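You operate a simulated robot arm through the tools that you are given. There is no shell and no other tool. Be economical: measure what you need, move in short steps, check, and stop when the job is done.

You are at the controls of a simulated robot arm. One attempt, no reset.

## Task
Show the orange injector's spray: lamp on, orange air lever on, black number dial at 2, two sprays.
Fine: leave the lamp on, the lever on and the dial at 2. Leave ZERO and TEST alone.

Only the result counts: the job must be done as asked and must still hold three seconds after the hand-in. Knocking over, shifting, dropping, spilling or breaking anything else fails it.

## Robot
A 7-joint arm with a two-finger parallel gripper, fixed in place. Base frame: the origin is at the foot of the arm, x ahead of it, y to its left, z up. Units: m, rad, N and s.
Its first joint turns from -2.897 to 2.897 rad. Payload 4.4 kg.
The TCP is the grasp point between the finger pads, 0.023 m short of the fingertips. In the tool frame z runs along the fingers and y along their closing line. The gripper opens to 0.094 m. The fingers are 0.038 m wide and 0.01 m thick; the gripper's body (0.054 by 0.096 m) begins 0.039 m behind the TCP.
Orientation is that of the tool frame in the base frame, as [roll, pitch, yaw] about the fixed x, y, z axes, in that order (R = Rz(yaw) Ry(pitch) Rx(roll)). With the fingers straight down and closing along the base's y, the tool's x points along the base's -x, its y along +y and its z along -z.

## Interface
- The arm moves only by the tool move_arm. Its argument "series" is a list of rows, each a list of 7 numbers: the shift along the base's x, y, z in m, then the turn, a rotation vector about the base's x, y, z in rad, then the finger opening in m, from 0 to 0.094. In form: [[x, y, z, rx, ry, rz, claw], ...]. A call has 1 to 20 rows; each row shifts and turns the commanded pose from where the row before left it. Rows are played at 5 a second. More than 0.05 m and 0.15 rad between two rows, or a gripper value outside its range, and nothing of the call is played. A pose out of reach is approached as far as the arm can. The call stops where the force on the tool passes 40 N (or 10 N more than at its start, if that is more) or the arm is blocked; 0.2 s more then pass. The fingers move at their own pace (about 0.072 m/s each) and stop on an object; they squeeze with about 34 N. The grip force told is the motor's: it shows also when the fingers shut on nothing. Time passes only in rows, and 0.2 s behind the last, so rows that do not move let the fingers close. The reply holds the time, the measured pose of the TCP, the force on the tool along the base axes, the opening and the grip force, in the units named above and with some noise, with the torque about the TCP (base axes, N m) and any sound that the robot's microphone picked up.
- Cameras (640 x 400 px; columns grow to the right, rows downward): "scene" is fixed at [0.2212, 0.6511, 1.7884]; the picture's right is [-0.55, -0.83, 0.00], its down [-0.46, 0.31, -0.83] and it looks along [0.69, -0.46, -0.56] (base axes); focal length 364 px, centre (320, 200). "wrist" rides on the gripper at [0.086, 0.016, -0.074] in the tool frame; the picture's right is [-0.18, 0.98, 0.00], its down [-0.58, -0.11, -0.81] and it looks along [-0.79, -0.15, 0.59] (tool axes); focal length 243 px, centre (320, 200). There is no depth. A picture from a camera that has moved, and an enlarged one, comes with that camera's place and axes in the base frame and with its lens.
- capture(camera): a new picture of that camera. The clock stands still meanwhile.
- enlarge(camera, box): a new picture of the part [left, top, right, bottom] of that camera's present view, enlarged. The clock stands still meanwhile.
- sign_off(): hands the job in; it is judged then, once.

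Work in short steps. Places have to be worked out from the pictures, the camera data and where the tool is seen: move nearer, look again, correct. Check each grasp and each placing, and mend what went wrong. You have 120 turns and 64 pictures in all, those below and enlarged ones among them. Open the gripper and draw the arm clear of the work before you hand the job in, unless the task says otherwise; then end with one line.

The tools are called after "Emit:" as name(argument=value, ...) on one line, values as JSON. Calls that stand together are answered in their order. move_arm: Moves the arm, as the interface text tells. Its arguments: {"type":"object","properties":{"series":{"type":"array","items":{"type":"array","items":{"type":"number"}}}},"required":["series"]} The other tools are called the same way: capture (camera) takes a picture; enlarge (camera, box) takes an enlarged picture of a part of a camera's view; sign_off () hands the job in.

At the start:

```text
time: 0.0
tcp_pos: [0.6071, 0.031, 1.4778]
tool_rot: [3.141, 0.0, 3.142]
contact_force: [-0.1, -0.2, 0.0]
wrist_torque: [-0.01, -0.02, 0.0]
gripper_width: 0.0941
grasp_force: 0.0
```

scene: 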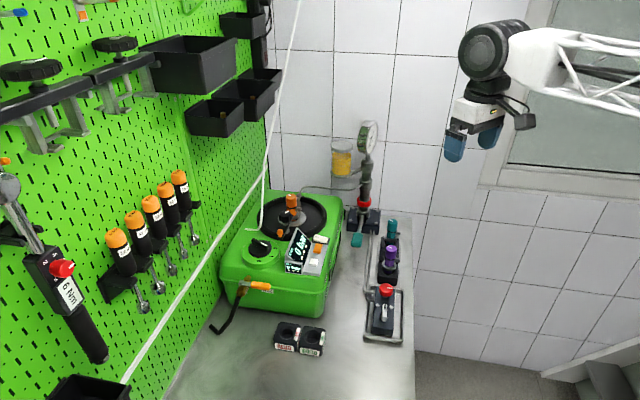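
wrist: 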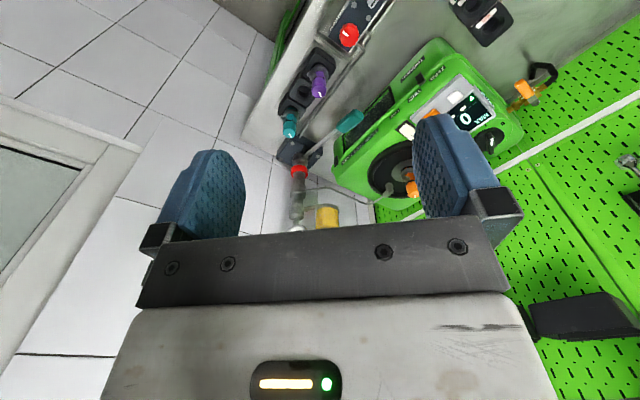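

I start by enlarging the scene to identify the controls on the green machine and the bench.

Emit:
enlarge(camera="scene", box=[210, 180, 350, 268])

Emit:
enlarge(camera="scene", box=[200, 240, 420, 378])

Emit:
enlarge(camera="wrist", box=[260, 0, 580, 200])

```text
4.55 times, centred on (280, 224) of scene
camera zoom: at [0.2212, 0.6511, 1.7884], right [-0.55, -0.83, 0.0], down [-0.46, 0.31, -0.83], along [0.69, -0.46, -0.56], focal length 1654 px, centre (502, 91)
```

zoom: 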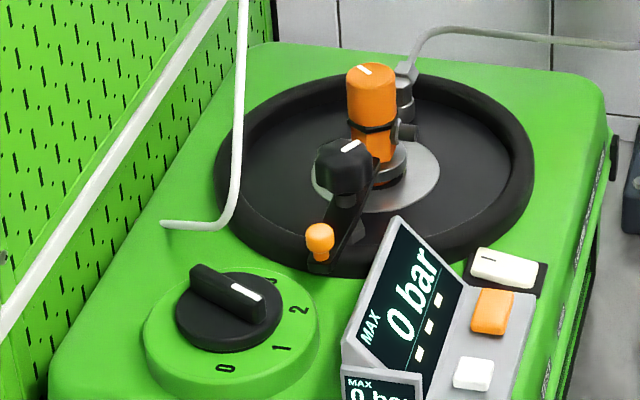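

```text
2.90 times, centred on (310, 309) of scene
camera zoom: at [0.2212, 0.6511, 1.7884], right [-0.55, -0.83, 0.0], down [-0.46, 0.31, -0.83], along [0.69, -0.46, -0.56], focal length 1055 px, centre (349, -116)
```

zoom: 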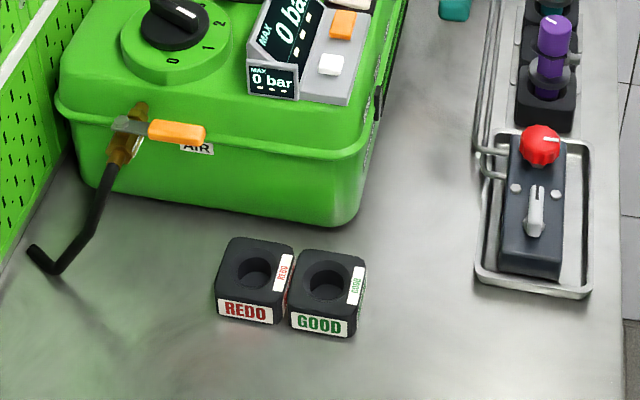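

```text
2.00 times, centred on (420, 100) of wrist
camera zoom: at [0.5196, 0.0464, 1.5503], right [0.18, 0.98, 0.0], down [0.58, -0.11, 0.81], along [0.79, -0.15, -0.59], focal length 485 px, centre (120, 400)
```

zoom: 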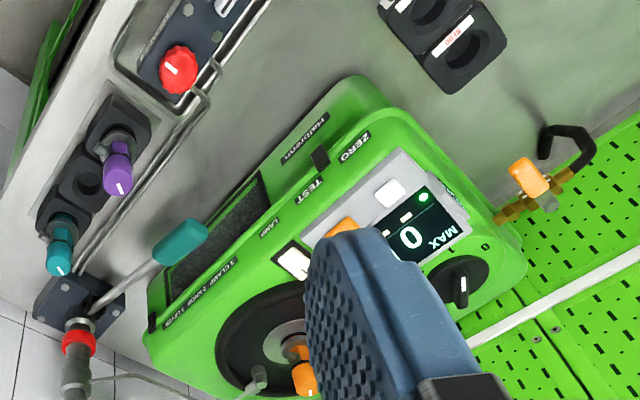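

The dial triangulates to about (0.95, 0.36, 1.11). I move closer, staying high, to read the labels with the wrist camera.

Emit:
move_arm(series=[[0, 0.04, 0, 0, 0, 0, 0.094], [0, 0.04, 0, 0, 0, 0, 0.094], [0, 0.04, 0, 0, 0, 0, 0.094], [0, 0.04, -0.02, 0, 0, 0, 0.094], [0, 0.04, -0.02, 0, 0, 0, 0.094], [0, 0.03, -0.02, 0, 0, 0, 0.094]])

Emit:
capture(camera="wrist")

Emit:
capture(camera="scene")

```text
time: 1.4
tcp_pos: [0.6072, 0.2618, 1.4181]
tool_rot: [3.141, 0.001, 3.141]
contact_force: [-0.1, -0.1, 0.0]
wrist_torque: [0.0, -0.01, 0.03]
gripper_width: 0.0941
grasp_force: 0.1
```

```text
58 pictures are left
camera wrist: at [0.5198, 0.2772, 1.4908], right [0.18, 0.98, 0.0], down [0.58, -0.11, 0.81], along [0.79, -0.15, -0.59], focal length 243 px, centre (320, 200)
```

wrist: 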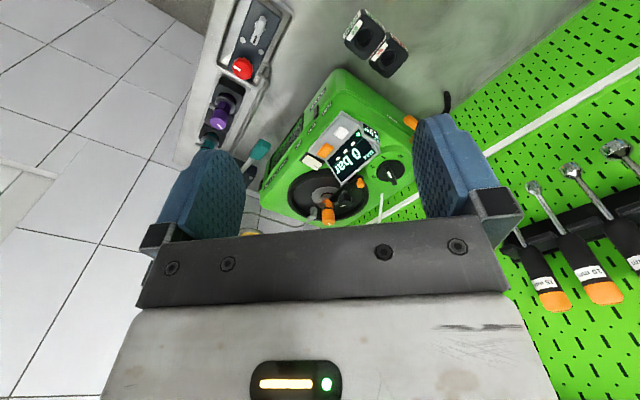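

```text
57 pictures are left
```

scene: 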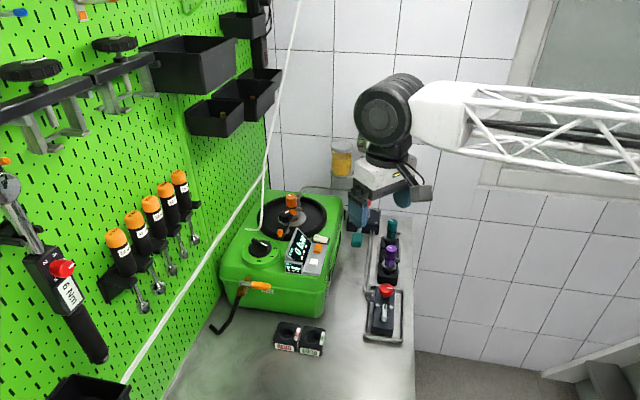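

Emit:
enlarge(camera="wrist", box=[235, 60, 435, 240])

```text
2.22 times, centred on (335, 150) of wrist
camera zoom: at [0.5198, 0.2772, 1.4908], right [0.18, 0.98, 0.0], down [0.58, -0.11, 0.81], along [0.79, -0.15, -0.59], focal length 539 px, centre (287, 311)
```

zoom: 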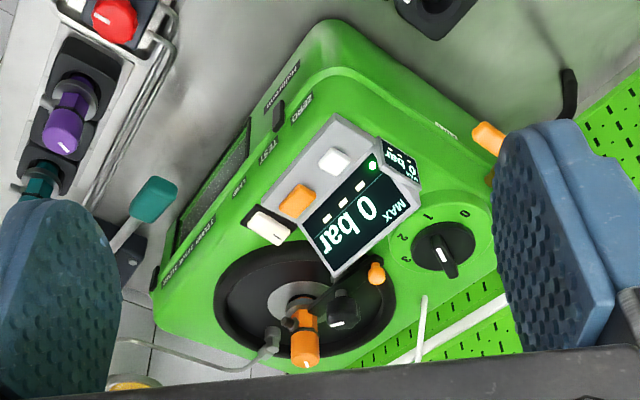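

Emit:
enlarge(camera="wrist", box=[295, 80, 375, 130])

Emit:
enlarge(camera="wrist", box=[260, 130, 340, 200])

```text
8.00 times, centred on (335, 105) of wrist
camera zoom: at [0.5198, 0.2772, 1.4908], right [0.18, 0.98, 0.0], down [0.58, -0.11, 0.81], along [0.79, -0.15, -0.59], focal length 1941 px, centre (200, 960)
```

zoom: 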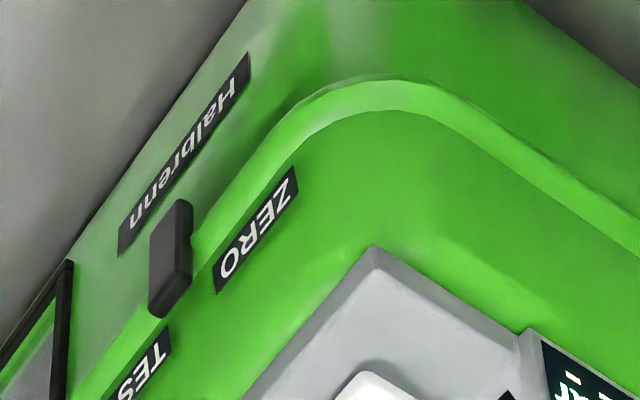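

```text
5.71 times, centred on (300, 165) of wrist
camera zoom: at [0.5198, 0.2772, 1.4908], right [0.18, 0.98, 0.0], down [0.58, -0.11, 0.81], along [0.79, -0.15, -0.59], focal length 1386 px, centre (434, 400)
```

zoom: 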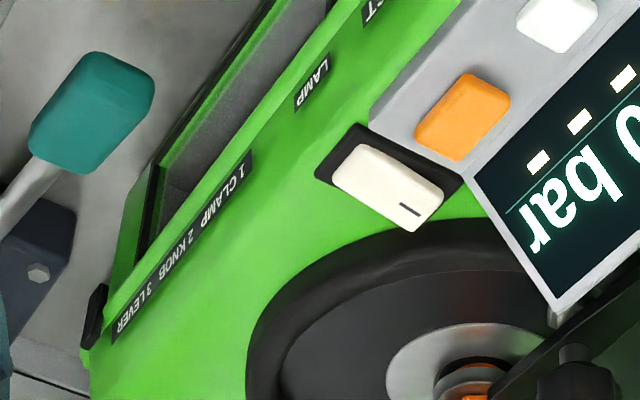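

Label reads "1 CLAMP 2 KNOB 3 LEVER"; the white rocker is the LAMP. I move in for a closer view of the injector, clamp and lever.

Emit:
move_arm(series=[[0.04, 0, 0, 0, 0, 0, 0.094], [0.04, 0, 0, 0, 0, 0, 0.094], [0.04, 0, 0, 0, 0, 0, 0.094], [0.04, 0, 0, 0, 0, 0, 0.094]])

Emit:
capture(camera="wrist")

```text
time: 2.4
tcp_pos: [0.7684, 0.2582, 1.4196]
tool_rot: [-3.141, 0.004, -3.138]
contact_force: [-0.1, 0.2, 1.3]
wrist_torque: [0.0, -0.02, 0.02]
gripper_width: 0.094
grasp_force: 0.1
```

```text
53 pictures are left
camera wrist: at [0.6809, 0.275, 1.4923], right [0.18, 0.98, 0.0], down [0.58, -0.11, 0.81], along [0.79, -0.15, -0.59], focal length 243 px, centre (320, 200)
```

wrist: 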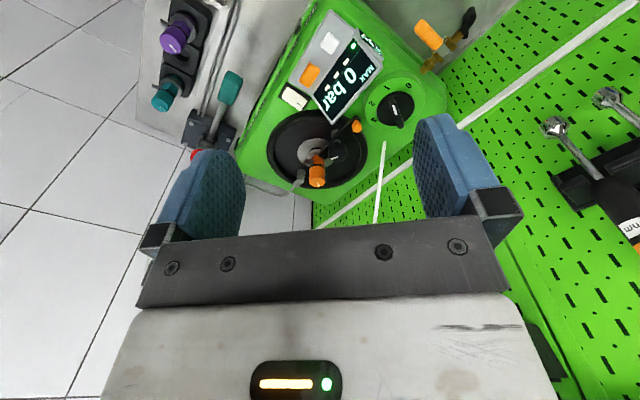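

Emit:
enlarge(camera="wrist", box=[255, 70, 435, 200])

Emit:
enlarge(camera="wrist", box=[280, 100, 376, 196])

Emit:
enlarge(camera="scene", box=[260, 180, 320, 240])

Emit:
enlarge(camera="scene", box=[320, 110, 420, 260])

```text
3.08 times, centred on (345, 135) of wrist
camera zoom: at [0.6809, 0.275, 1.4923], right [0.18, 0.98, 0.0], down [0.58, -0.11, 0.81], along [0.79, -0.15, -0.59], focal length 746 px, centre (243, 400)
```

zoom: 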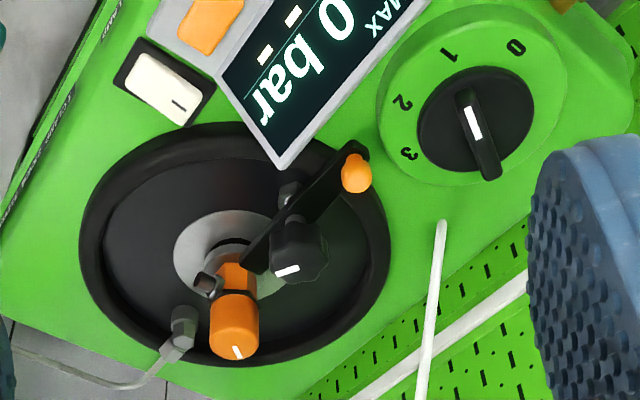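

```text
4.17 times, centred on (328, 148) of wrist
camera zoom: at [0.6809, 0.275, 1.4923], right [0.18, 0.98, 0.0], down [0.58, -0.11, 0.81], along [0.79, -0.15, -0.59], focal length 1011 px, centre (287, 417)
```

zoom: 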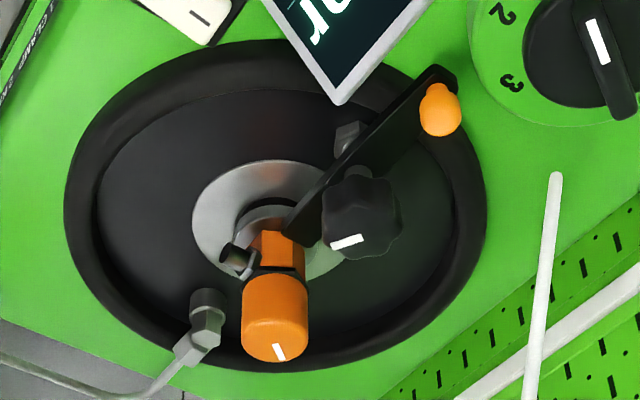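

```text
6.67 times, centred on (290, 210) of scene
camera zoom: at [0.2212, 0.6511, 1.7884], right [-0.55, -0.83, 0.0], down [-0.46, 0.31, -0.83], along [0.69, -0.46, -0.56], focal length 2426 px, centre (520, 133)
```

zoom: 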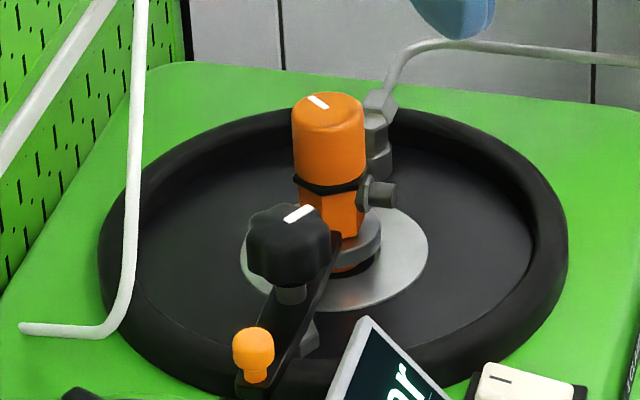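

```text
2.67 times, centred on (370, 185) of scene
camera zoom: at [0.2212, 0.6511, 1.7884], right [-0.55, -0.83, 0.0], down [-0.46, 0.31, -0.83], along [0.69, -0.46, -0.56], focal length 970 px, centre (187, 240)
```

zoom: 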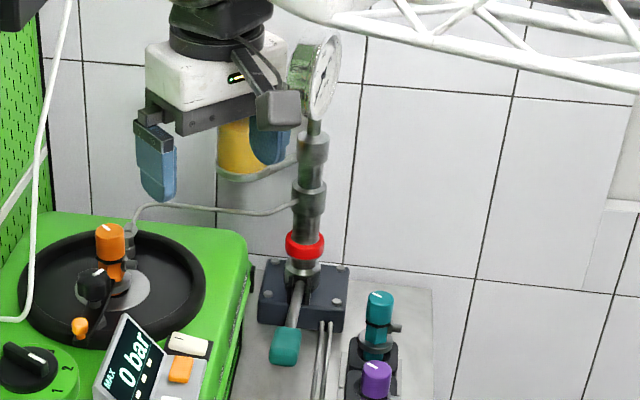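

The orange injector already stands in the seat with a clamp arm beside it. I want to look at the pump column, its teal lever, and the tray block with the red knob.

Emit:
move_arm(series=[[0, -0.05, 0, 0, 0, 0, 0.094], [0, -0.05, 0, 0, 0, 0, 0.094], [0, -0.05, 0, 0, 0, 0, 0.094], [0, -0.05, 0, 0, 0, 0, 0.094], [0, -0.04, -0.03, 0, 0, 0, 0.094], [-0.02, 0, -0.03, 0, 0, 0, 0.094]])

Emit:
capture(camera="wrist")

Emit:
enlarge(camera="scene", box=[350, 215, 420, 350])

```text
time: 3.8
tcp_pos: [0.7477, 0.0193, 1.3567]
tool_rot: [3.141, -0.001, 3.141]
contact_force: [0.8, 0.0, 0.3]
wrist_torque: [0.01, 0.02, 0.03]
gripper_width: 0.094
grasp_force: 0.1
```

```text
48 pictures are left
camera wrist: at [0.6618, 0.0351, 1.4297], right [0.18, 0.98, 0.0], down [0.58, -0.11, 0.81], along [0.79, -0.15, -0.59], focal length 243 px, centre (320, 200)
```

wrist: 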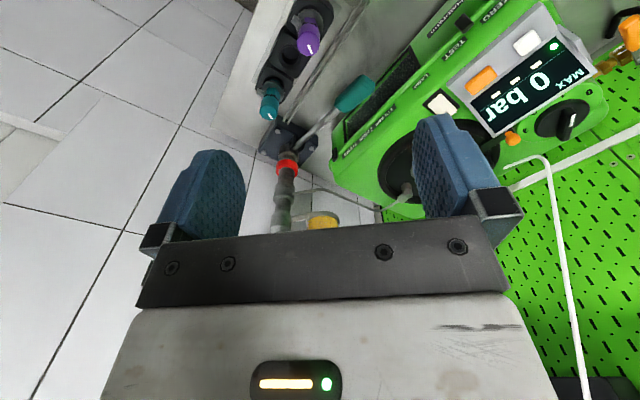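

```text
2.96 times, centred on (385, 282) of scene
camera zoom: at [0.2212, 0.6511, 1.7884], right [-0.55, -0.83, 0.0], down [-0.46, 0.31, -0.83], along [0.69, -0.46, -0.56], focal length 1078 px, centre (127, -44)
```

zoom: 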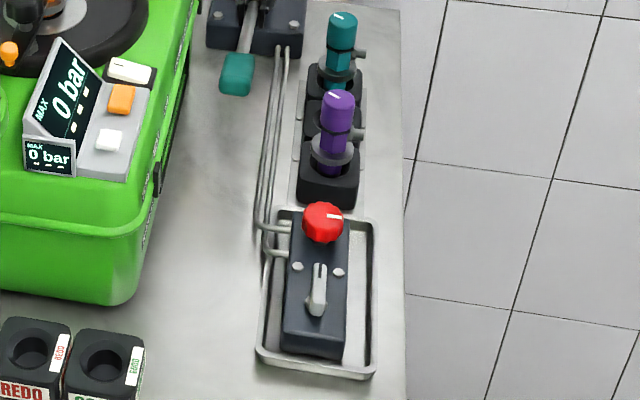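

The pump lever's teal handle is at about (0.91, 0.05, 1.02), pivoting near (1.05, -0.09, 0.95). The lamp rocker is at about (0.916, 0.187, 1.085). I first move above the rocker, turned to the machine's axes, and look.

Emit:
move_arm(series=[[0, 0.03, 0, 0, 0, -0.1, 0.094], [0.01, 0.03, -0.02, 0, 0, -0.11, 0.06], [0.02, 0.03, -0.02, 0, 0, -0.11, 0.03], [0.02, 0.03, -0.02, 0, 0, -0.11, 0], [0.02, 0.03, -0.02, 0, 0, -0.11, 0], [0.02, 0, -0.02, 0, 0, -0.1, 0]])

Emit:
capture(camera="wrist")

Emit:
enlarge(camera="scene", box=[280, 200, 350, 270])

```text
time: 5.2
tcp_pos: [0.8373, 0.1694, 1.2587]
tool_rot: [3.141, 0.001, 2.499]
contact_force: [-0.5, 0.8, 0.8]
wrist_torque: [-0.01, -0.03, 0.0]
gripper_width: 0.0001
grasp_force: 34.0
```

```text
46 pictures are left
camera wrist: at [0.7772, 0.2345, 1.3306], right [0.73, 0.68, 0.0], down [0.4, -0.43, 0.81], along [0.55, -0.59, -0.59], focal length 243 px, centre (320, 200)
```

wrist: 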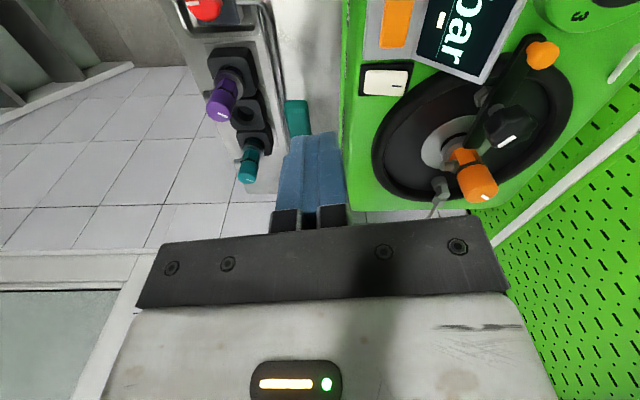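

```text
5.71 times, centred on (315, 235) of scene
camera zoom: at [0.2212, 0.6511, 1.7884], right [-0.55, -0.83, 0.0], down [-0.46, 0.31, -0.83], along [0.69, -0.46, -0.56], focal length 2079 px, centre (349, 0)
```

zoom: 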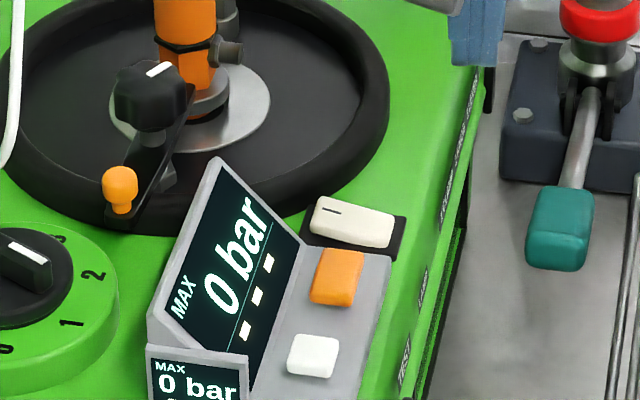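

Emit:
enlarge(camera="wrist", box=[350, 50, 430, 110])

Emit:
enlarge(camera="scene", box=[308, 228, 336, 248])

```text
6.67 times, centred on (390, 80) of wrist
camera zoom: at [0.7772, 0.2345, 1.3306], right [0.73, 0.68, 0.0], down [0.4, -0.43, 0.81], along [0.55, -0.59, -0.59], focal length 1618 px, centre (-147, 1000)
```

zoom: 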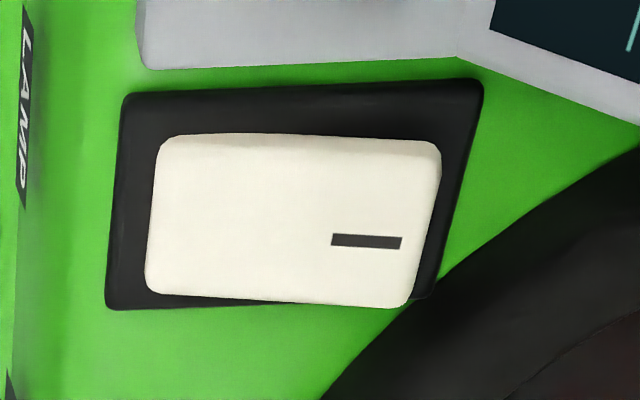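

```text
16.00 times, centred on (322, 238) of scene
camera zoom: at [0.2212, 0.6511, 1.7884], right [-0.55, -0.83, 0.0], down [-0.46, 0.31, -0.83], along [0.69, -0.46, -0.56], focal length 5822 px, centre (288, -408)
```

zoom: 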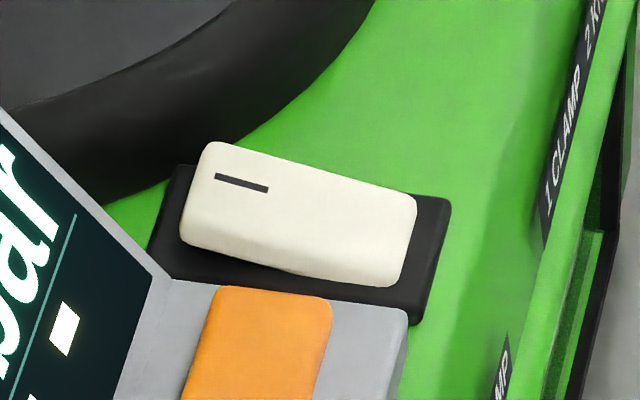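

The rocker's marked (line) end is raised, so lamp is off and I must press that end. I move above its marked end at about (0.928, 0.194), aligned to the machine.

Emit:
move_arm(series=[[0.03, 0.008, -0.01, 0, 0, -0.06, 0], [0.03, 0.008, -0.03, 0, 0, -0.06, 0], [0.03, 0.008, -0.03, 0, 0, -0.06, 0], [0, 0, -0.03, 0, 0, 0, 0], [0, 0, 0, 0, 0, 0, 0]])

Emit:
capture(camera="wrist")

Emit:
enlarge(camera="scene", box=[280, 200, 350, 260])

```text
time: 6.4
tcp_pos: [0.9251, 0.1952, 1.1579]
tool_rot: [-3.141, 0.0, 2.321]
contact_force: [-0.1, -0.1, -0.1]
wrist_torque: [-0.04, 0.04, 0.0]
gripper_width: 0.0003
grasp_force: 34.0
```

```text
42 pictures are left
camera wrist: at [0.8776, 0.269, 1.23], right [0.84, 0.54, 0.0], down [0.32, -0.5, 0.81], along [0.43, -0.68, -0.59], focal length 243 px, centre (320, 200)
```

wrist: 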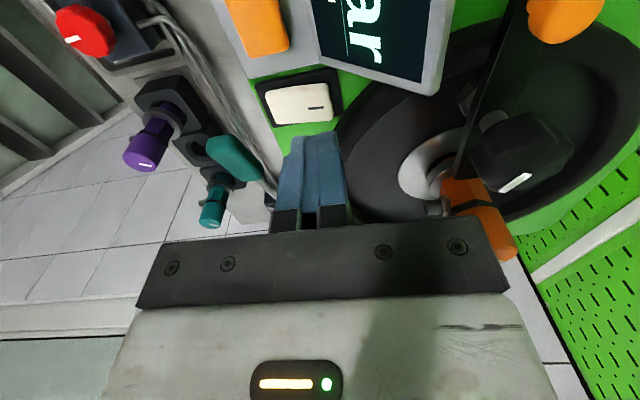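

```text
6.67 times, centred on (315, 230) of scene
camera zoom: at [0.2212, 0.6511, 1.7884], right [-0.55, -0.83, 0.0], down [-0.46, 0.31, -0.83], along [0.69, -0.46, -0.56], focal length 2426 px, centre (353, 0)
```

zoom: 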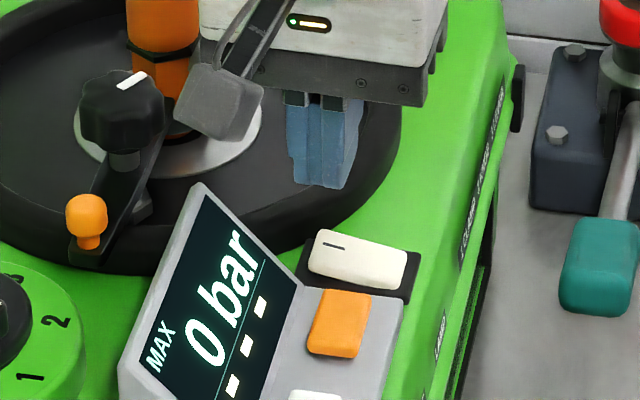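

The fingertips are above the rocker's mark. I lower gently until contact and pressing.

Emit:
move_arm(series=[[0, 0, -0.015, 0, 0, 0, 0], [0, 0, -0.015, 0, 0, 0, 0], [0, 0, -0.006, 0, 0, 0, 0], [0, 0, -0.004, 0, 0, 0, 0], [0, 0, -0.003, 0, 0, 0, 0], [0, 0, -0.003, 0, 0, 0, 0]])

Emit:
enlarge(camera="scene", box=[280, 200, 350, 260])

```text
time: 7.8
tcp_pos: [0.9271, 0.195, 1.1124]
tool_rot: [3.14, 0.002, 2.323]
contact_force: [7.0, 7.7, 11.8]
wrist_torque: [-0.03, -0.22, 0.12]
gripper_width: 0.0
grasp_force: 33.6
```

```text
6.67 times, centred on (315, 230) of scene
camera zoom: at [0.2212, 0.6511, 1.7884], right [-0.55, -0.83, 0.0], down [-0.46, 0.31, -0.83], along [0.69, -0.46, -0.56], focal length 2426 px, centre (353, 0)
```

zoom: 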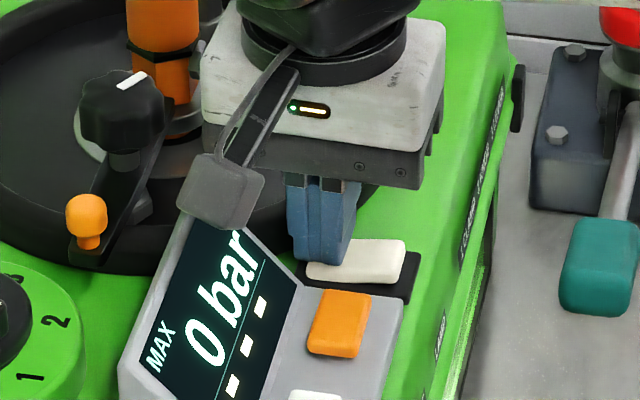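

Contact at about 12 N; the rocker seems to have tipped. I press a little further, then lift.

Emit:
move_arm(series=[[0, 0, -0.003, 0, 0, 0, 0], [0, 0, -0.003, 0, 0, 0, 0]])

Emit:
move_arm(series=[[0, 0, 0.02, 0, 0, 0, 0], [0, 0, 0.03, 0, 0, 0, 0], [-0.01, 0, 0.03, 0, 0, 0, 0], [-0.03, 0, 0.03, 0, 0, 0, 0]])

Emit:
capture(camera="wrist")

Emit:
enlarge(camera="scene", box=[270, 190, 350, 260])

```text
time: 8.3
tcp_pos: [0.9273, 0.1951, 1.1125]
tool_rot: [3.134, 0.003, 2.323]
contact_force: [1.1, -0.9, 2.3]
wrist_torque: [-0.03, 0.0, 0.03]
gripper_width: 0.0001
grasp_force: 34.0
stopped in row 2: the force on the tool passed its limit at 45 N (the readings are from after the stop); the commanded pose is now the measured one
```

```text
time: 9.3
tcp_pos: [0.8867, 0.1951, 1.2219]
tool_rot: [3.138, 0.003, 2.324]
contact_force: [0.2, -0.4, -1.8]
wrist_torque: [-0.02, 0.0, 0.0]
gripper_width: 0.0002
grasp_force: 34.5
```

```text
39 pictures are left
camera wrist: at [0.8386, 0.2704, 1.2934], right [0.84, 0.54, 0.0], down [0.31, -0.5, 0.81], along [0.44, -0.68, -0.59], focal length 243 px, centre (320, 200)
```

wrist: 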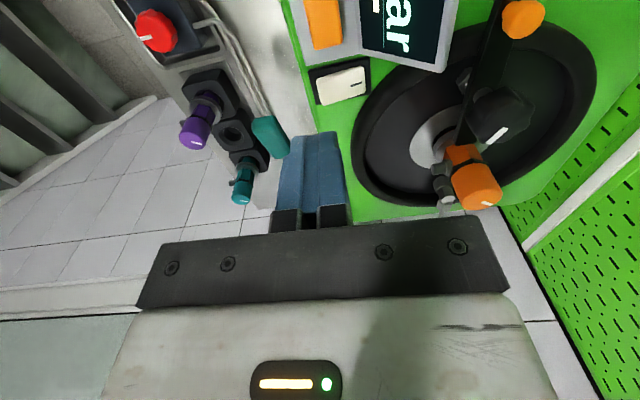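

```text
5.71 times, centred on (310, 225) of scene
camera zoom: at [0.2212, 0.6511, 1.7884], right [-0.55, -0.83, 0.0], down [-0.46, 0.31, -0.83], along [0.69, -0.46, -0.56], focal length 2079 px, centre (377, 57)
```

zoom: 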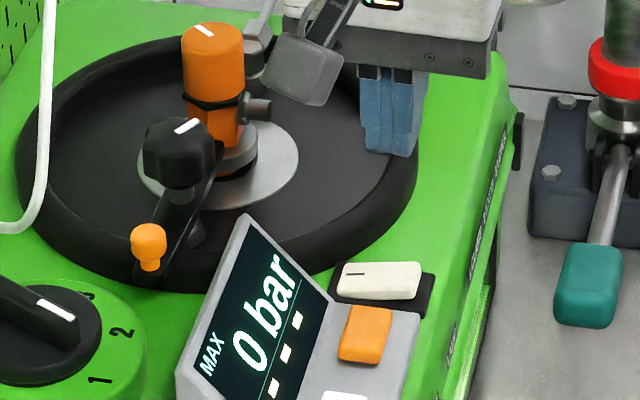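

The rocker's marked end is now down. Next is the number dial: its pointer looks to be at 1, so it needs about +40° (counter-clockwise). I move above and behind it with the gripper turned to the bar.

Emit:
move_arm(series=[[-0.01, 0, 0.03, 0, 0, 0.13, 0], [0, 0.02, 0.01, 0, 0, 0.13, 0], [0, 0.02, 0, 0, 0, 0.13, 0.02], [0, 0.02, 0, 0, 0, 0.13, 0.04], [0, 0.02, 0, 0, 0, 0.13, 0.05], [0, 0.02, 0, 0, 0, 0.13, 0.05], [0, 0.02, 0, 0, 0, 0.13, 0.05], [0, 0.02, 0, 0, 0, 0.13, 0.05], [0, 0.01, 0, 0, 0, 0.13, 0.05]])

Emit:
capture(camera="wrist")

Emit:
enlarge(camera="wrist", box=[260, 30, 420, 130])

```text
time: 11.3
tcp_pos: [0.8763, 0.3449, 1.2622]
tool_rot: [3.137, 0.003, -2.789]
contact_force: [-0.2, -0.7, -0.3]
wrist_torque: [0.01, 0.0, -0.03]
gripper_width: 0.0499
grasp_force: 0.0
```

```text
37 pictures are left
camera wrist: at [0.7894, 0.3296, 1.3343], right [-0.17, 0.99, 0.01], down [0.58, 0.09, 0.81], along [0.8, 0.14, -0.59], focal length 243 px, centre (320, 200)
```

wrist: 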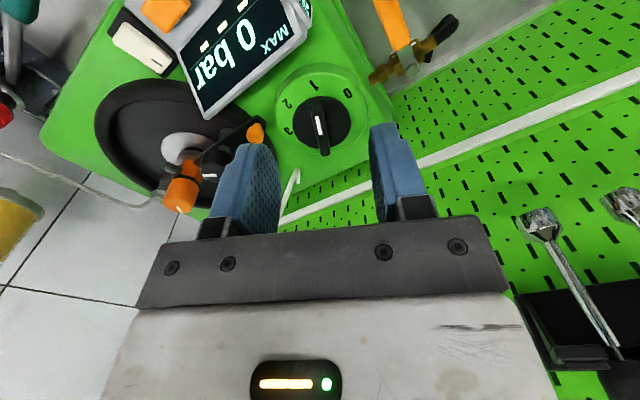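

```text
4.00 times, centred on (340, 80) of wrist
camera zoom: at [0.7894, 0.3296, 1.3343], right [-0.17, 0.99, 0.01], down [0.58, 0.09, 0.81], along [0.8, 0.14, -0.59], focal length 970 px, centre (240, 680)
```

zoom: 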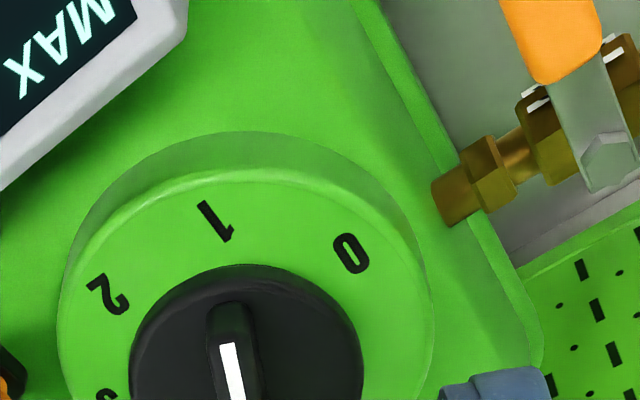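

The dial centre is at about (0.954, 0.360), its bar aligned at ~19°, pointer at 1; label positions give 2 about 46° further. I descend over the bar, keeping shallow because of the white tube nearby.

Emit:
move_arm(series=[[0.04, 0.007, 0, 0, 0, -0.02, 0.05], [0.037, 0.007, -0.02, 0, 0, 0, 0.05], [0, 0, -0.04, 0, 0, 0, 0.05], [0, 0, -0.04, 0, 0, 0, 0.05], [0, 0, -0.015, 0, 0, 0, 0.05], [0, 0, 0, 0, 0, 0, 0.05]])

Emit:
enlarge(camera="scene", box=[220, 200, 320, 270])

Emit:
capture(camera="wrist")

```text
time: 12.7
tcp_pos: [0.9524, 0.3587, 1.1462]
tool_rot: [3.135, 0.004, -2.809]
contact_force: [-0.2, -0.9, 0.6]
wrist_torque: [-0.01, -0.01, 0.0]
gripper_width: 0.0502
grasp_force: 0.1
```

```text
5.71 times, centred on (270, 235) of scene
camera zoom: at [0.2212, 0.6511, 1.7884], right [-0.55, -0.83, 0.0], down [-0.46, 0.31, -0.83], along [0.69, -0.46, -0.56], focal length 2079 px, centre (606, 0)
```

zoom: 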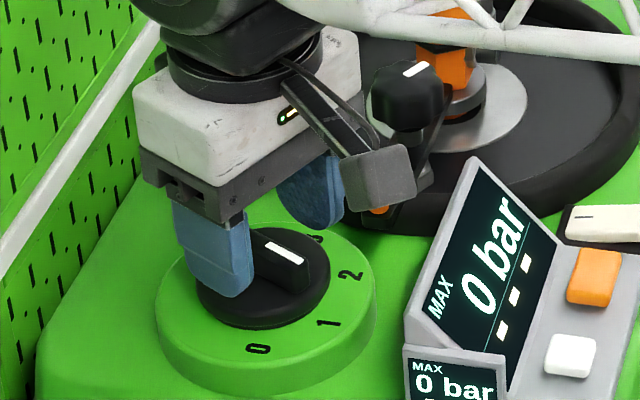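

```text
34 pictures are left
camera wrist: at [0.8664, 0.3456, 1.2187], right [-0.15, 0.99, 0.01], down [0.58, 0.08, 0.81], along [0.8, 0.12, -0.59], focal length 243 px, centre (320, 200)
```

wrist: 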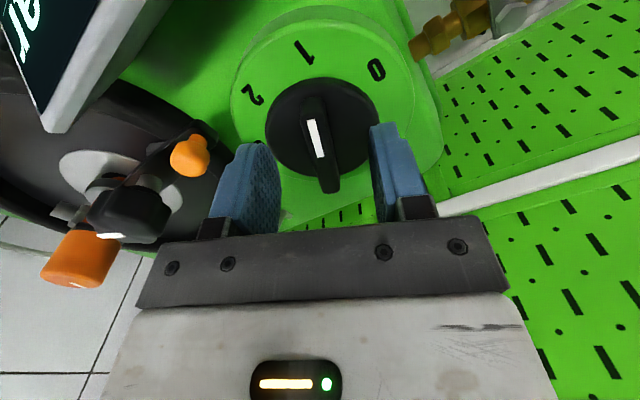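

Bar is centred between the fingers. I lower 10 mm and close on it.

Emit:
move_arm(series=[[0, 0, -0.005, 0, 0, 0, 0.05], [0, 0, -0.005, 0, 0, 0, 0.03], [0, 0, 0, 0, 0, 0, 0.0], [0, 0, 0, 0, 0, 0, 0.0], [0, 0, 0, 0, 0, 0, 0.0]])

Emit:
enlarge(camera="scene", box=[220, 200, 320, 270])

```text
time: 13.9
tcp_pos: [0.9542, 0.3596, 1.138]
tool_rot: [3.136, 0.005, -2.809]
contact_force: [2.3, 15.2, 0.3]
wrist_torque: [-0.01, -1.01, 0.08]
gripper_width: 0.0121
grasp_force: 45.3
```

```text
5.71 times, centred on (270, 235) of scene
camera zoom: at [0.2212, 0.6511, 1.7884], right [-0.55, -0.83, 0.0], down [-0.46, 0.31, -0.83], along [0.69, -0.46, -0.56], focal length 2079 px, centre (606, 0)
```

zoom: 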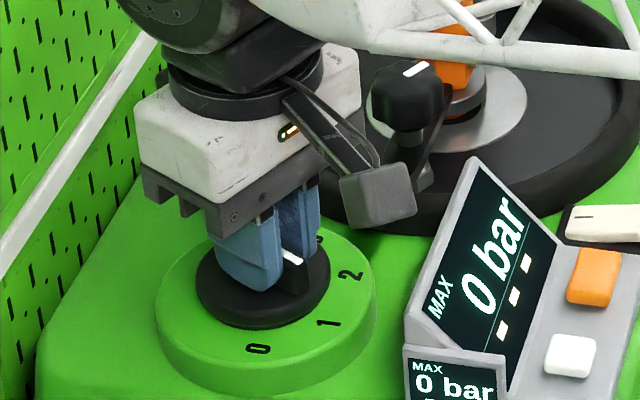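

Grip holds on the 12 mm bar. I ease the sideways force and turn counter-clockwise in steps.

Emit:
move_arm(series=[[0, 0.001, 0, 0, 0, 0.1, 0], [0, 0, 0, 0, 0, 0.1, 0], [0, 0, 0, 0, 0, 0.1, 0], [0, 0, 0, 0, 0, 0.1, 0]])

```text
time: 14.9
tcp_pos: [0.9538, 0.3573, 1.1359]
tool_rot: [3.136, 0.003, -2.411]
contact_force: [9.0, -17.3, 0.4]
wrist_torque: [-1.62, 0.69, -0.09]
gripper_width: 0.012
grasp_force: 44.7
```

Emit:
move_arm(series=[[0, -0.001, 0, 0, 0, 0.1, 0], [0, -0.001, 0, 0, 0, 0.1, 0], [0, 0, 0, 0, 0, 0.1, 0], [0, 0, 0, 0, 0, 0.1, 0], [0, 0, 0, 0, 0, 0, 0]])

Emit:
capture(camera="wrist")

```text
time: 15.6
tcp_pos: [0.9535, 0.3578, 1.1372]
tool_rot: [3.138, 0.005, -2.189]
contact_force: [15.1, 2.8, -2.9]
wrist_torque: [-0.63, -0.24, -0.07]
gripper_width: 0.0119
grasp_force: 45.4
stopped in row 3: the force on the tool passed its limit at 43 N (the readings are from after the stop); the commanded pose is now the measured one
```

```text
32 pictures are left
camera wrist: at [0.8915, 0.2961, 1.2094], right [-0.69, 0.72, 0.0], down [0.43, 0.41, 0.81], along [0.58, 0.56, -0.59], focal length 243 px, centre (320, 200)
```

wrist: 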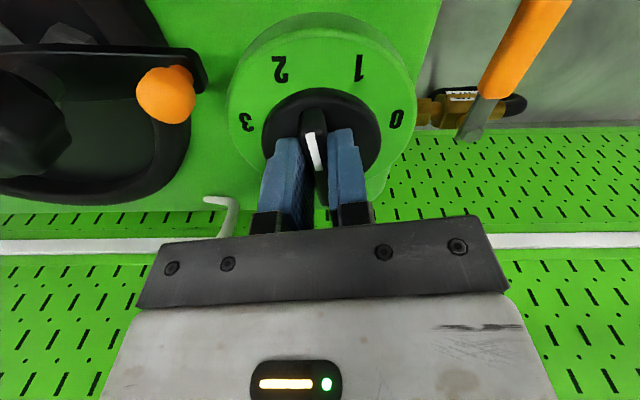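

The pointer is about 35° on, roughly 11° short of 2. The residual force says the tool is slightly off-centre, so I ease +x and continue in small turns.

Emit:
move_arm(series=[[0.0015, 0, 0, 0, 0, 0, 0], [0.0005, 0, 0, 0, 0, 0.05, 0], [0, 0, 0, 0, 0, 0.05, 0]])

```text
time: 16.4
tcp_pos: [0.9561, 0.3571, 1.1366]
tool_rot: [3.136, 0.003, -2.089]
contact_force: [-30.6, -9.8, -0.2]
wrist_torque: [-1.24, 0.6, 0.11]
gripper_width: 0.0122
grasp_force: 44.2
```

Emit:
move_arm(series=[[-0.0015, -0.0005, 0, 0, 0, 0, 0], [0, 0, 0, 0, 0, 0.04, 0], [0, 0, 0, 0, 0, 0.04, 0], [0, 0, 0, 0, 0, 0, 0]])

Emit:
capture(camera="wrist")

```text
time: 17.4
tcp_pos: [0.9547, 0.3566, 1.1367]
tool_rot: [3.139, 0.005, -2.008]
contact_force: [6.1, -0.6, -5.6]
wrist_torque: [0.72, -0.84, 0.01]
gripper_width: 0.0119
grasp_force: 44.7
```

```text
31 pictures are left
camera wrist: at [0.9042, 0.2854, 1.2094], right [-0.81, 0.58, 0.01], down [0.35, 0.47, 0.81], along [0.47, 0.66, -0.59], focal length 243 px, centre (320, 200)
```

wrist: 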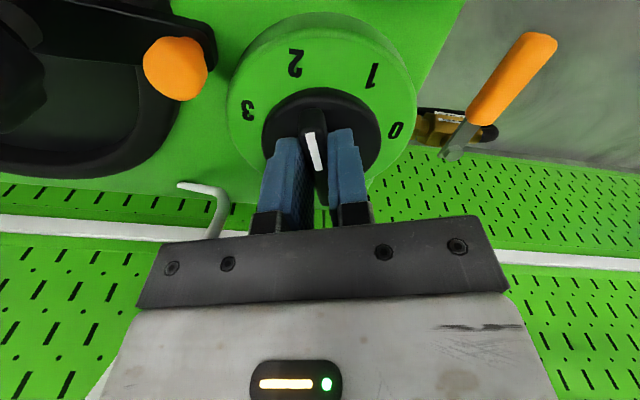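

Chord ratios give 50° per step, so 2 sits at ≈248°; the bar is at 245°. I turn 0.055 rad more and release, lifting straight up.

Emit:
move_arm(series=[[0, 0, 0, 0, 0, 0.055, 0], [0, 0, 0, 0, 0, 0, 0], [0, 0, 0, 0, 0, 0, 0.03], [0, 0, 0, 0, 0, 0, 0.03], [0, 0, 0.02, 0, 0, 0, 0.03], [0, 0, 0.03, 0, 0, 0, 0.03], [-0.01, 0, 0.04, 0, 0, -0.05, 0.03]])

Emit:
capture(camera="wrist")

Emit:
enlarge(camera="scene", box=[220, 200, 320, 270])

```text
time: 19.0
tcp_pos: [0.9448, 0.3567, 1.2261]
tool_rot: [3.136, 0.003, -2.006]
contact_force: [0.2, 0.6, -1.1]
wrist_torque: [0.04, 0.0, -0.01]
gripper_width: 0.0298
grasp_force: 0.1
```

```text
30 pictures are left
camera wrist: at [0.8937, 0.2846, 1.2988], right [-0.81, 0.58, 0.01], down [0.35, 0.48, 0.81], along [0.47, 0.66, -0.59], focal length 243 px, centre (320, 200)
```

wrist: 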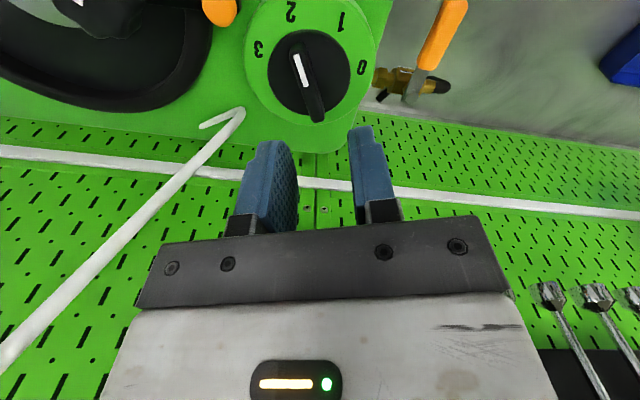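

```text
5.71 times, centred on (270, 235) of scene
camera zoom: at [0.2212, 0.6511, 1.7884], right [-0.55, -0.83, 0.0], down [-0.46, 0.31, -0.83], along [0.69, -0.46, -0.56], focal length 2079 px, centre (606, 0)
```

zoom: 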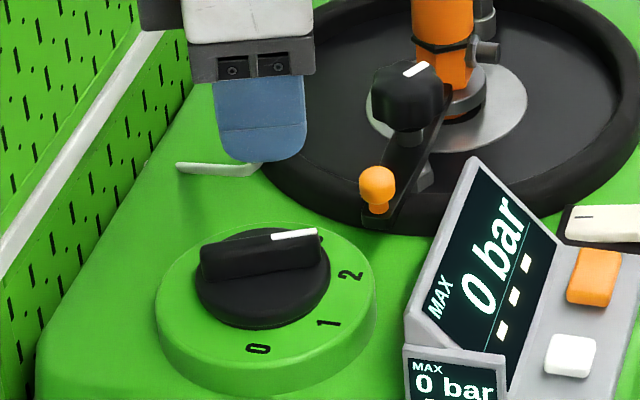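

The dial bar now points at ≈249°, right at 2. Next the air lever: handle at about (0.856, 0.413, 1.068), stem about (0.90, 0.446), across the pipe (off). I move over it for a close look.

Emit:
move_arm(series=[[-0.03, 0.01, 0, 0, 0, -0.11, 0.03], [-0.03, 0.01, 0, 0, 0, -0.11, 0.03], [-0.03, 0.01, 0, 0, 0, -0.11, 0.03], [-0.02, 0.01, -0.02, 0, 0, -0.1, 0.03], [0, 0, 0, 0, 0, 0, 0.03]])

Emit:
capture(camera="wrist")

Emit:
enlarge(camera="scene", box=[205, 255, 305, 325])

```text
time: 20.2
tcp_pos: [0.8339, 0.3967, 1.2064]
tool_rot: [3.136, 0.005, -2.436]
contact_force: [-0.2, 0.1, -0.2]
wrist_torque: [0.0, 0.01, 0.02]
gripper_width: 0.0301
grasp_force: 0.0
```

```text
28 pictures are left
camera wrist: at [0.7568, 0.3525, 1.2793], right [-0.5, 0.87, 0.01], down [0.51, 0.29, 0.81], along [0.7, 0.41, -0.59], focal length 243 px, centre (320, 200)
```

wrist: 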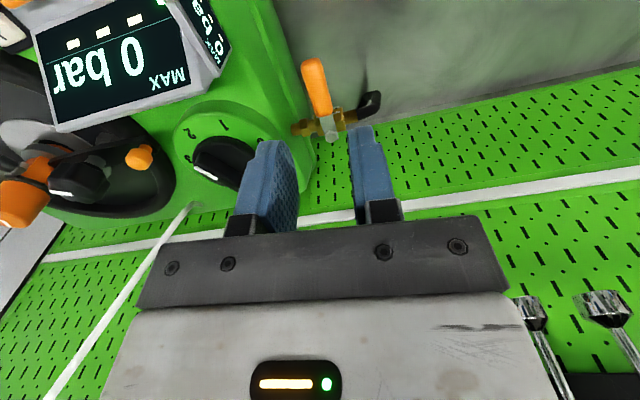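

```text
5.71 times, centred on (255, 290) of scene
camera zoom: at [0.2212, 0.6511, 1.7884], right [-0.55, -0.83, 0.0], down [-0.46, 0.31, -0.83], along [0.69, -0.46, -0.56], focal length 2079 px, centre (691, -314)
```

zoom: 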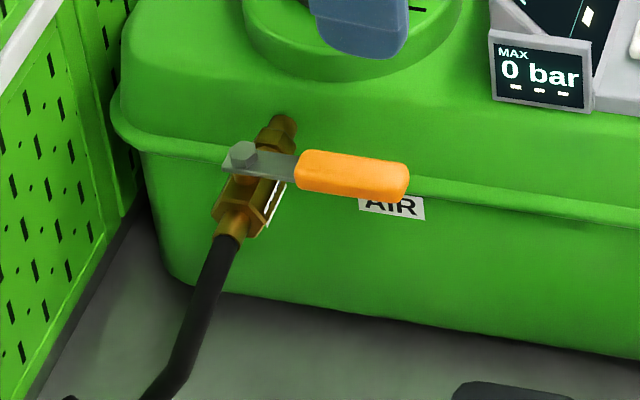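

The handle is horizontal, pointing at 222°; open is along the pipe (133°). I descend around the orange grip with a narrow opening.

Emit:
move_arm(series=[[0.021, 0.015, -0.02, 0, 0, 0.03, 0.036], [0, 0, -0.04, 0, 0, 0, 0.036], [0, 0, -0.04, 0, 0, 0, 0.036], [0, 0, -0.014, 0, 0, 0, 0.036], [0, 0, -0.014, 0, 0, 0, 0.036]])

Emit:
enlarge(camera="scene", box=[205, 245, 305, 315])

Emit:
capture(camera="wrist")

```text
time: 21.4
tcp_pos: [0.8567, 0.4108, 1.0801]
tool_rot: [3.137, 0.004, -2.404]
contact_force: [-0.5, 0.5, -0.7]
wrist_torque: [-0.01, 0.0, 0.01]
gripper_width: 0.0358
grasp_force: 0.0
```

```text
5.71 times, centred on (255, 280) of scene
camera zoom: at [0.2212, 0.6511, 1.7884], right [-0.55, -0.83, 0.0], down [-0.46, 0.31, -0.83], along [0.69, -0.46, -0.56], focal length 2079 px, centre (691, -257)
```

zoom: 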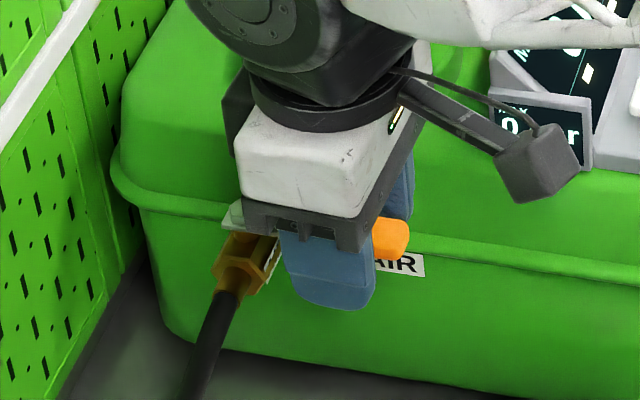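

```text
25 pictures are left
camera wrist: at [0.7816, 0.3648, 1.1521], right [-0.52, 0.85, 0.01], down [0.5, 0.3, 0.81], along [0.69, 0.43, -0.59], focal length 243 px, centre (320, 200)
```

wrist: 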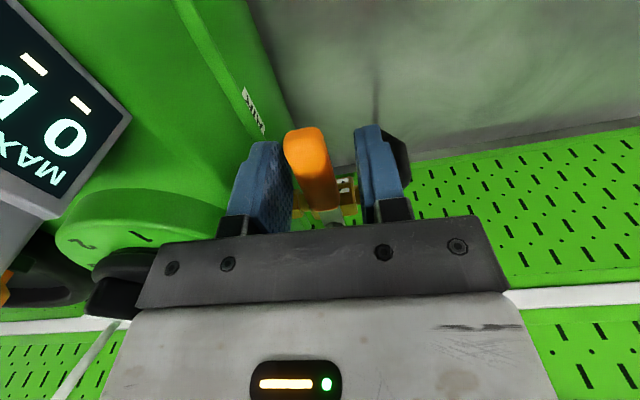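

The handle sits between the fingers. I narrow the cage and swing it around the stem, half way first.

Emit:
move_arm(series=[[0, 0, 0, 0, 0, 0, 0.022], [-0.004, 0.0049, 0, 0, 0, -0.13, 0.022], [-0.0033, 0.0055, 0, 0, 0, -0.13, 0.022], [-0.0025, 0.0058, 0, 0, 0, -0.13, 0.022], [-0.0018, 0.0061, 0, 0, 0, -0.13, 0.022], [-0.001, 0.0063, 0, 0, 0, -0.13, 0.022], [-0.0002, 0.0064, 0, 0, 0, -0.13, 0.022]])

Emit:
capture(camera="wrist")

```text
time: 23.0
tcp_pos: [0.8437, 0.4478, 1.0782]
tool_rot: [3.136, 0.004, 3.096]
contact_force: [0.0, 0.0, -0.2]
wrist_torque: [0.01, -0.04, 0.0]
gripper_width: 0.0224
grasp_force: 0.4
```

```text
24 pictures are left
camera wrist: at [0.7572, 0.4667, 1.151], right [0.23, 0.97, 0.01], down [0.57, -0.14, 0.81], along [0.79, -0.18, -0.59], focal length 243 px, centre (320, 200)
```

wrist: 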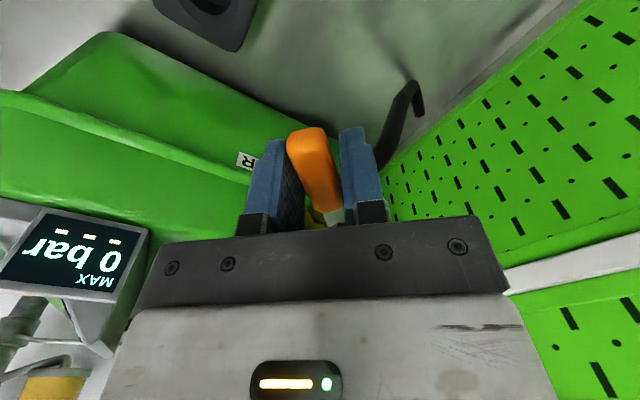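

The lever follows. I swing the rest, with a small overshoot to make up for the slack.

Emit:
move_arm(series=[[0.0007, 0.0063, 0, 0, 0, -0.13, 0.022], [0.0015, 0.0062, 0, 0, 0, -0.13, 0.022], [0.0023, 0.0059, 0, 0, 0, -0.13, 0.022], [0.003, 0.0056, 0, 0, 0, -0.13, 0.022], [0.0037, 0.0052, 0, 0, 0, -0.13, 0.022], [0.0044, 0.0046, 0, 0, 0, -0.13, 0.022], [0.003, 0.0028, 0, 0, 0, -0.08, 0.022], [0, 0, 0, 0, 0, 0, 0.022]])

Emit:
capture(camera="wrist")

Emit:
enlarge(camera="scene", box=[205, 245, 305, 315])

```text
time: 24.8
tcp_pos: [0.8611, 0.4838, 1.0788]
tool_rot: [3.137, 0.006, 2.238]
contact_force: [-2.9, -4.2, -0.1]
wrist_torque: [-0.06, 0.03, 0.11]
gripper_width: 0.024
grasp_force: 1.9
```

```text
23 pictures are left
camera wrist: at [0.82, 0.5619, 1.1519], right [0.89, 0.46, 0.01], down [0.27, -0.52, 0.81], along [0.38, -0.72, -0.59], focal length 243 px, centre (320, 200)
```

wrist: 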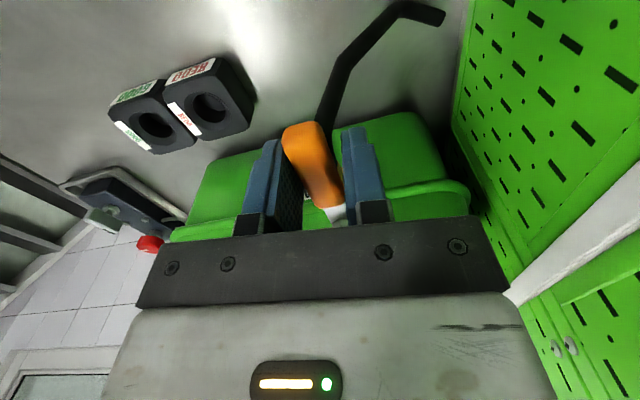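

```text
5.71 times, centred on (255, 280) of scene
camera zoom: at [0.2212, 0.6511, 1.7884], right [-0.55, -0.83, 0.0], down [-0.46, 0.31, -0.83], along [0.69, -0.46, -0.56], focal length 2079 px, centre (691, -257)
```

zoom: 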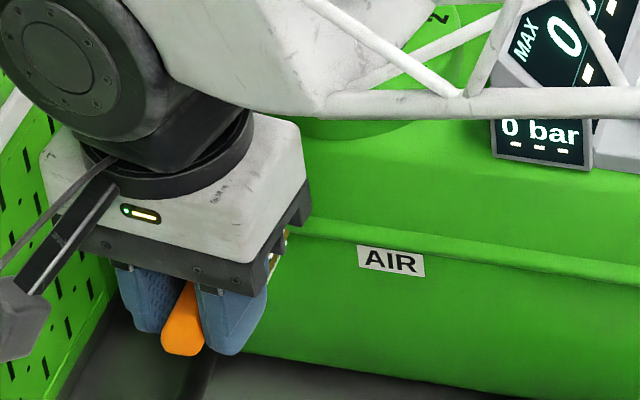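

Emit:
move_arm(series=[[0.003, 0.0024, 0, 0, 0, -0.06, 0.022], [0.003, 0.0022, 0, 0, 0, -0.06, 0.022], [0, 0, 0, 0, 0, 0, 0.022]])

```text
time: 25.6
tcp_pos: [0.8669, 0.4848, 1.0783]
tool_rot: [3.14, 0.005, 2.117]
contact_force: [-25.6, -21.7, 5.8]
wrist_torque: [-0.04, 0.38, 0.73]
gripper_width: 0.0367
grasp_force: 16.5
stopped in row 3: the force on the tool passed its limit at 40 N (the readings are from after the stop); the commanded pose is now the measured one
```

The lever is against its stop. I open, back off the pressure and lift clear, then look.

Emit:
move_arm(series=[[-0.004, -0.003, 0, 0, 0, 0.06, 0.05], [0, 0, 0, 0, 0, 0.06, 0.05], [0, 0, 0.03, 0, 0, 0.05, 0.05], [0, 0, 0.04, 0, 0, 0.1, 0.05], [-0.03, -0.02, 0.04, 0, 0, 0.13, 0.05], [-0.04, -0.03, 0.03, 0, 0, 0.13, 0.05], [-0.04, -0.03, 0.02, 0, 0, 0.13, 0.05], [-0.02, -0.03, 0, 0, 0, 0.13, 0.03]])

Emit:
capture(camera="scene")

Emit:
capture(camera="wrist")

```text
refused: row 5 steps farther than a row can; nothing moved
```

```text
21 pictures are left
```

scene: 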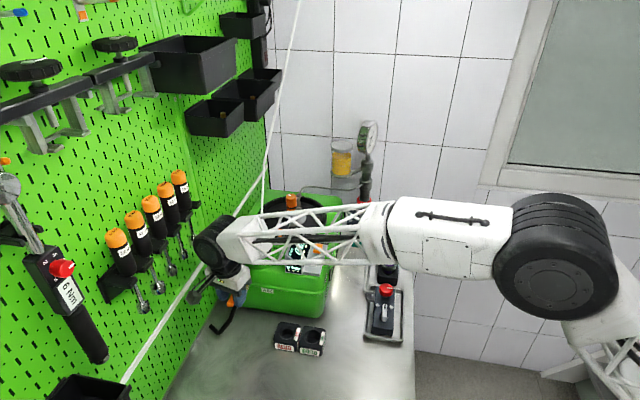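

```text
20 pictures are left
camera wrist: at [0.8352, 0.5685, 1.1517], right [0.94, 0.35, 0.0], down [0.21, -0.55, 0.81], along [0.29, -0.76, -0.59], focal length 243 px, centre (320, 200)
```

wrist: 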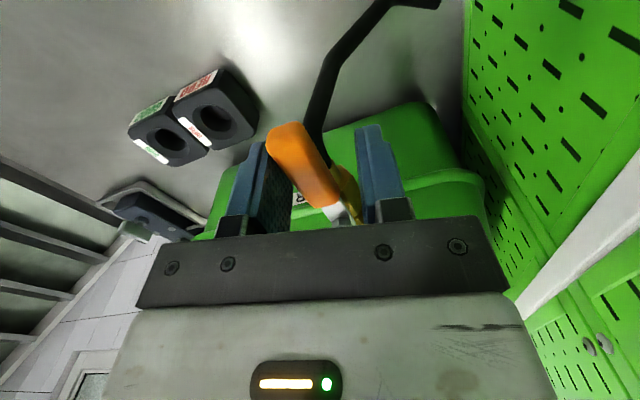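

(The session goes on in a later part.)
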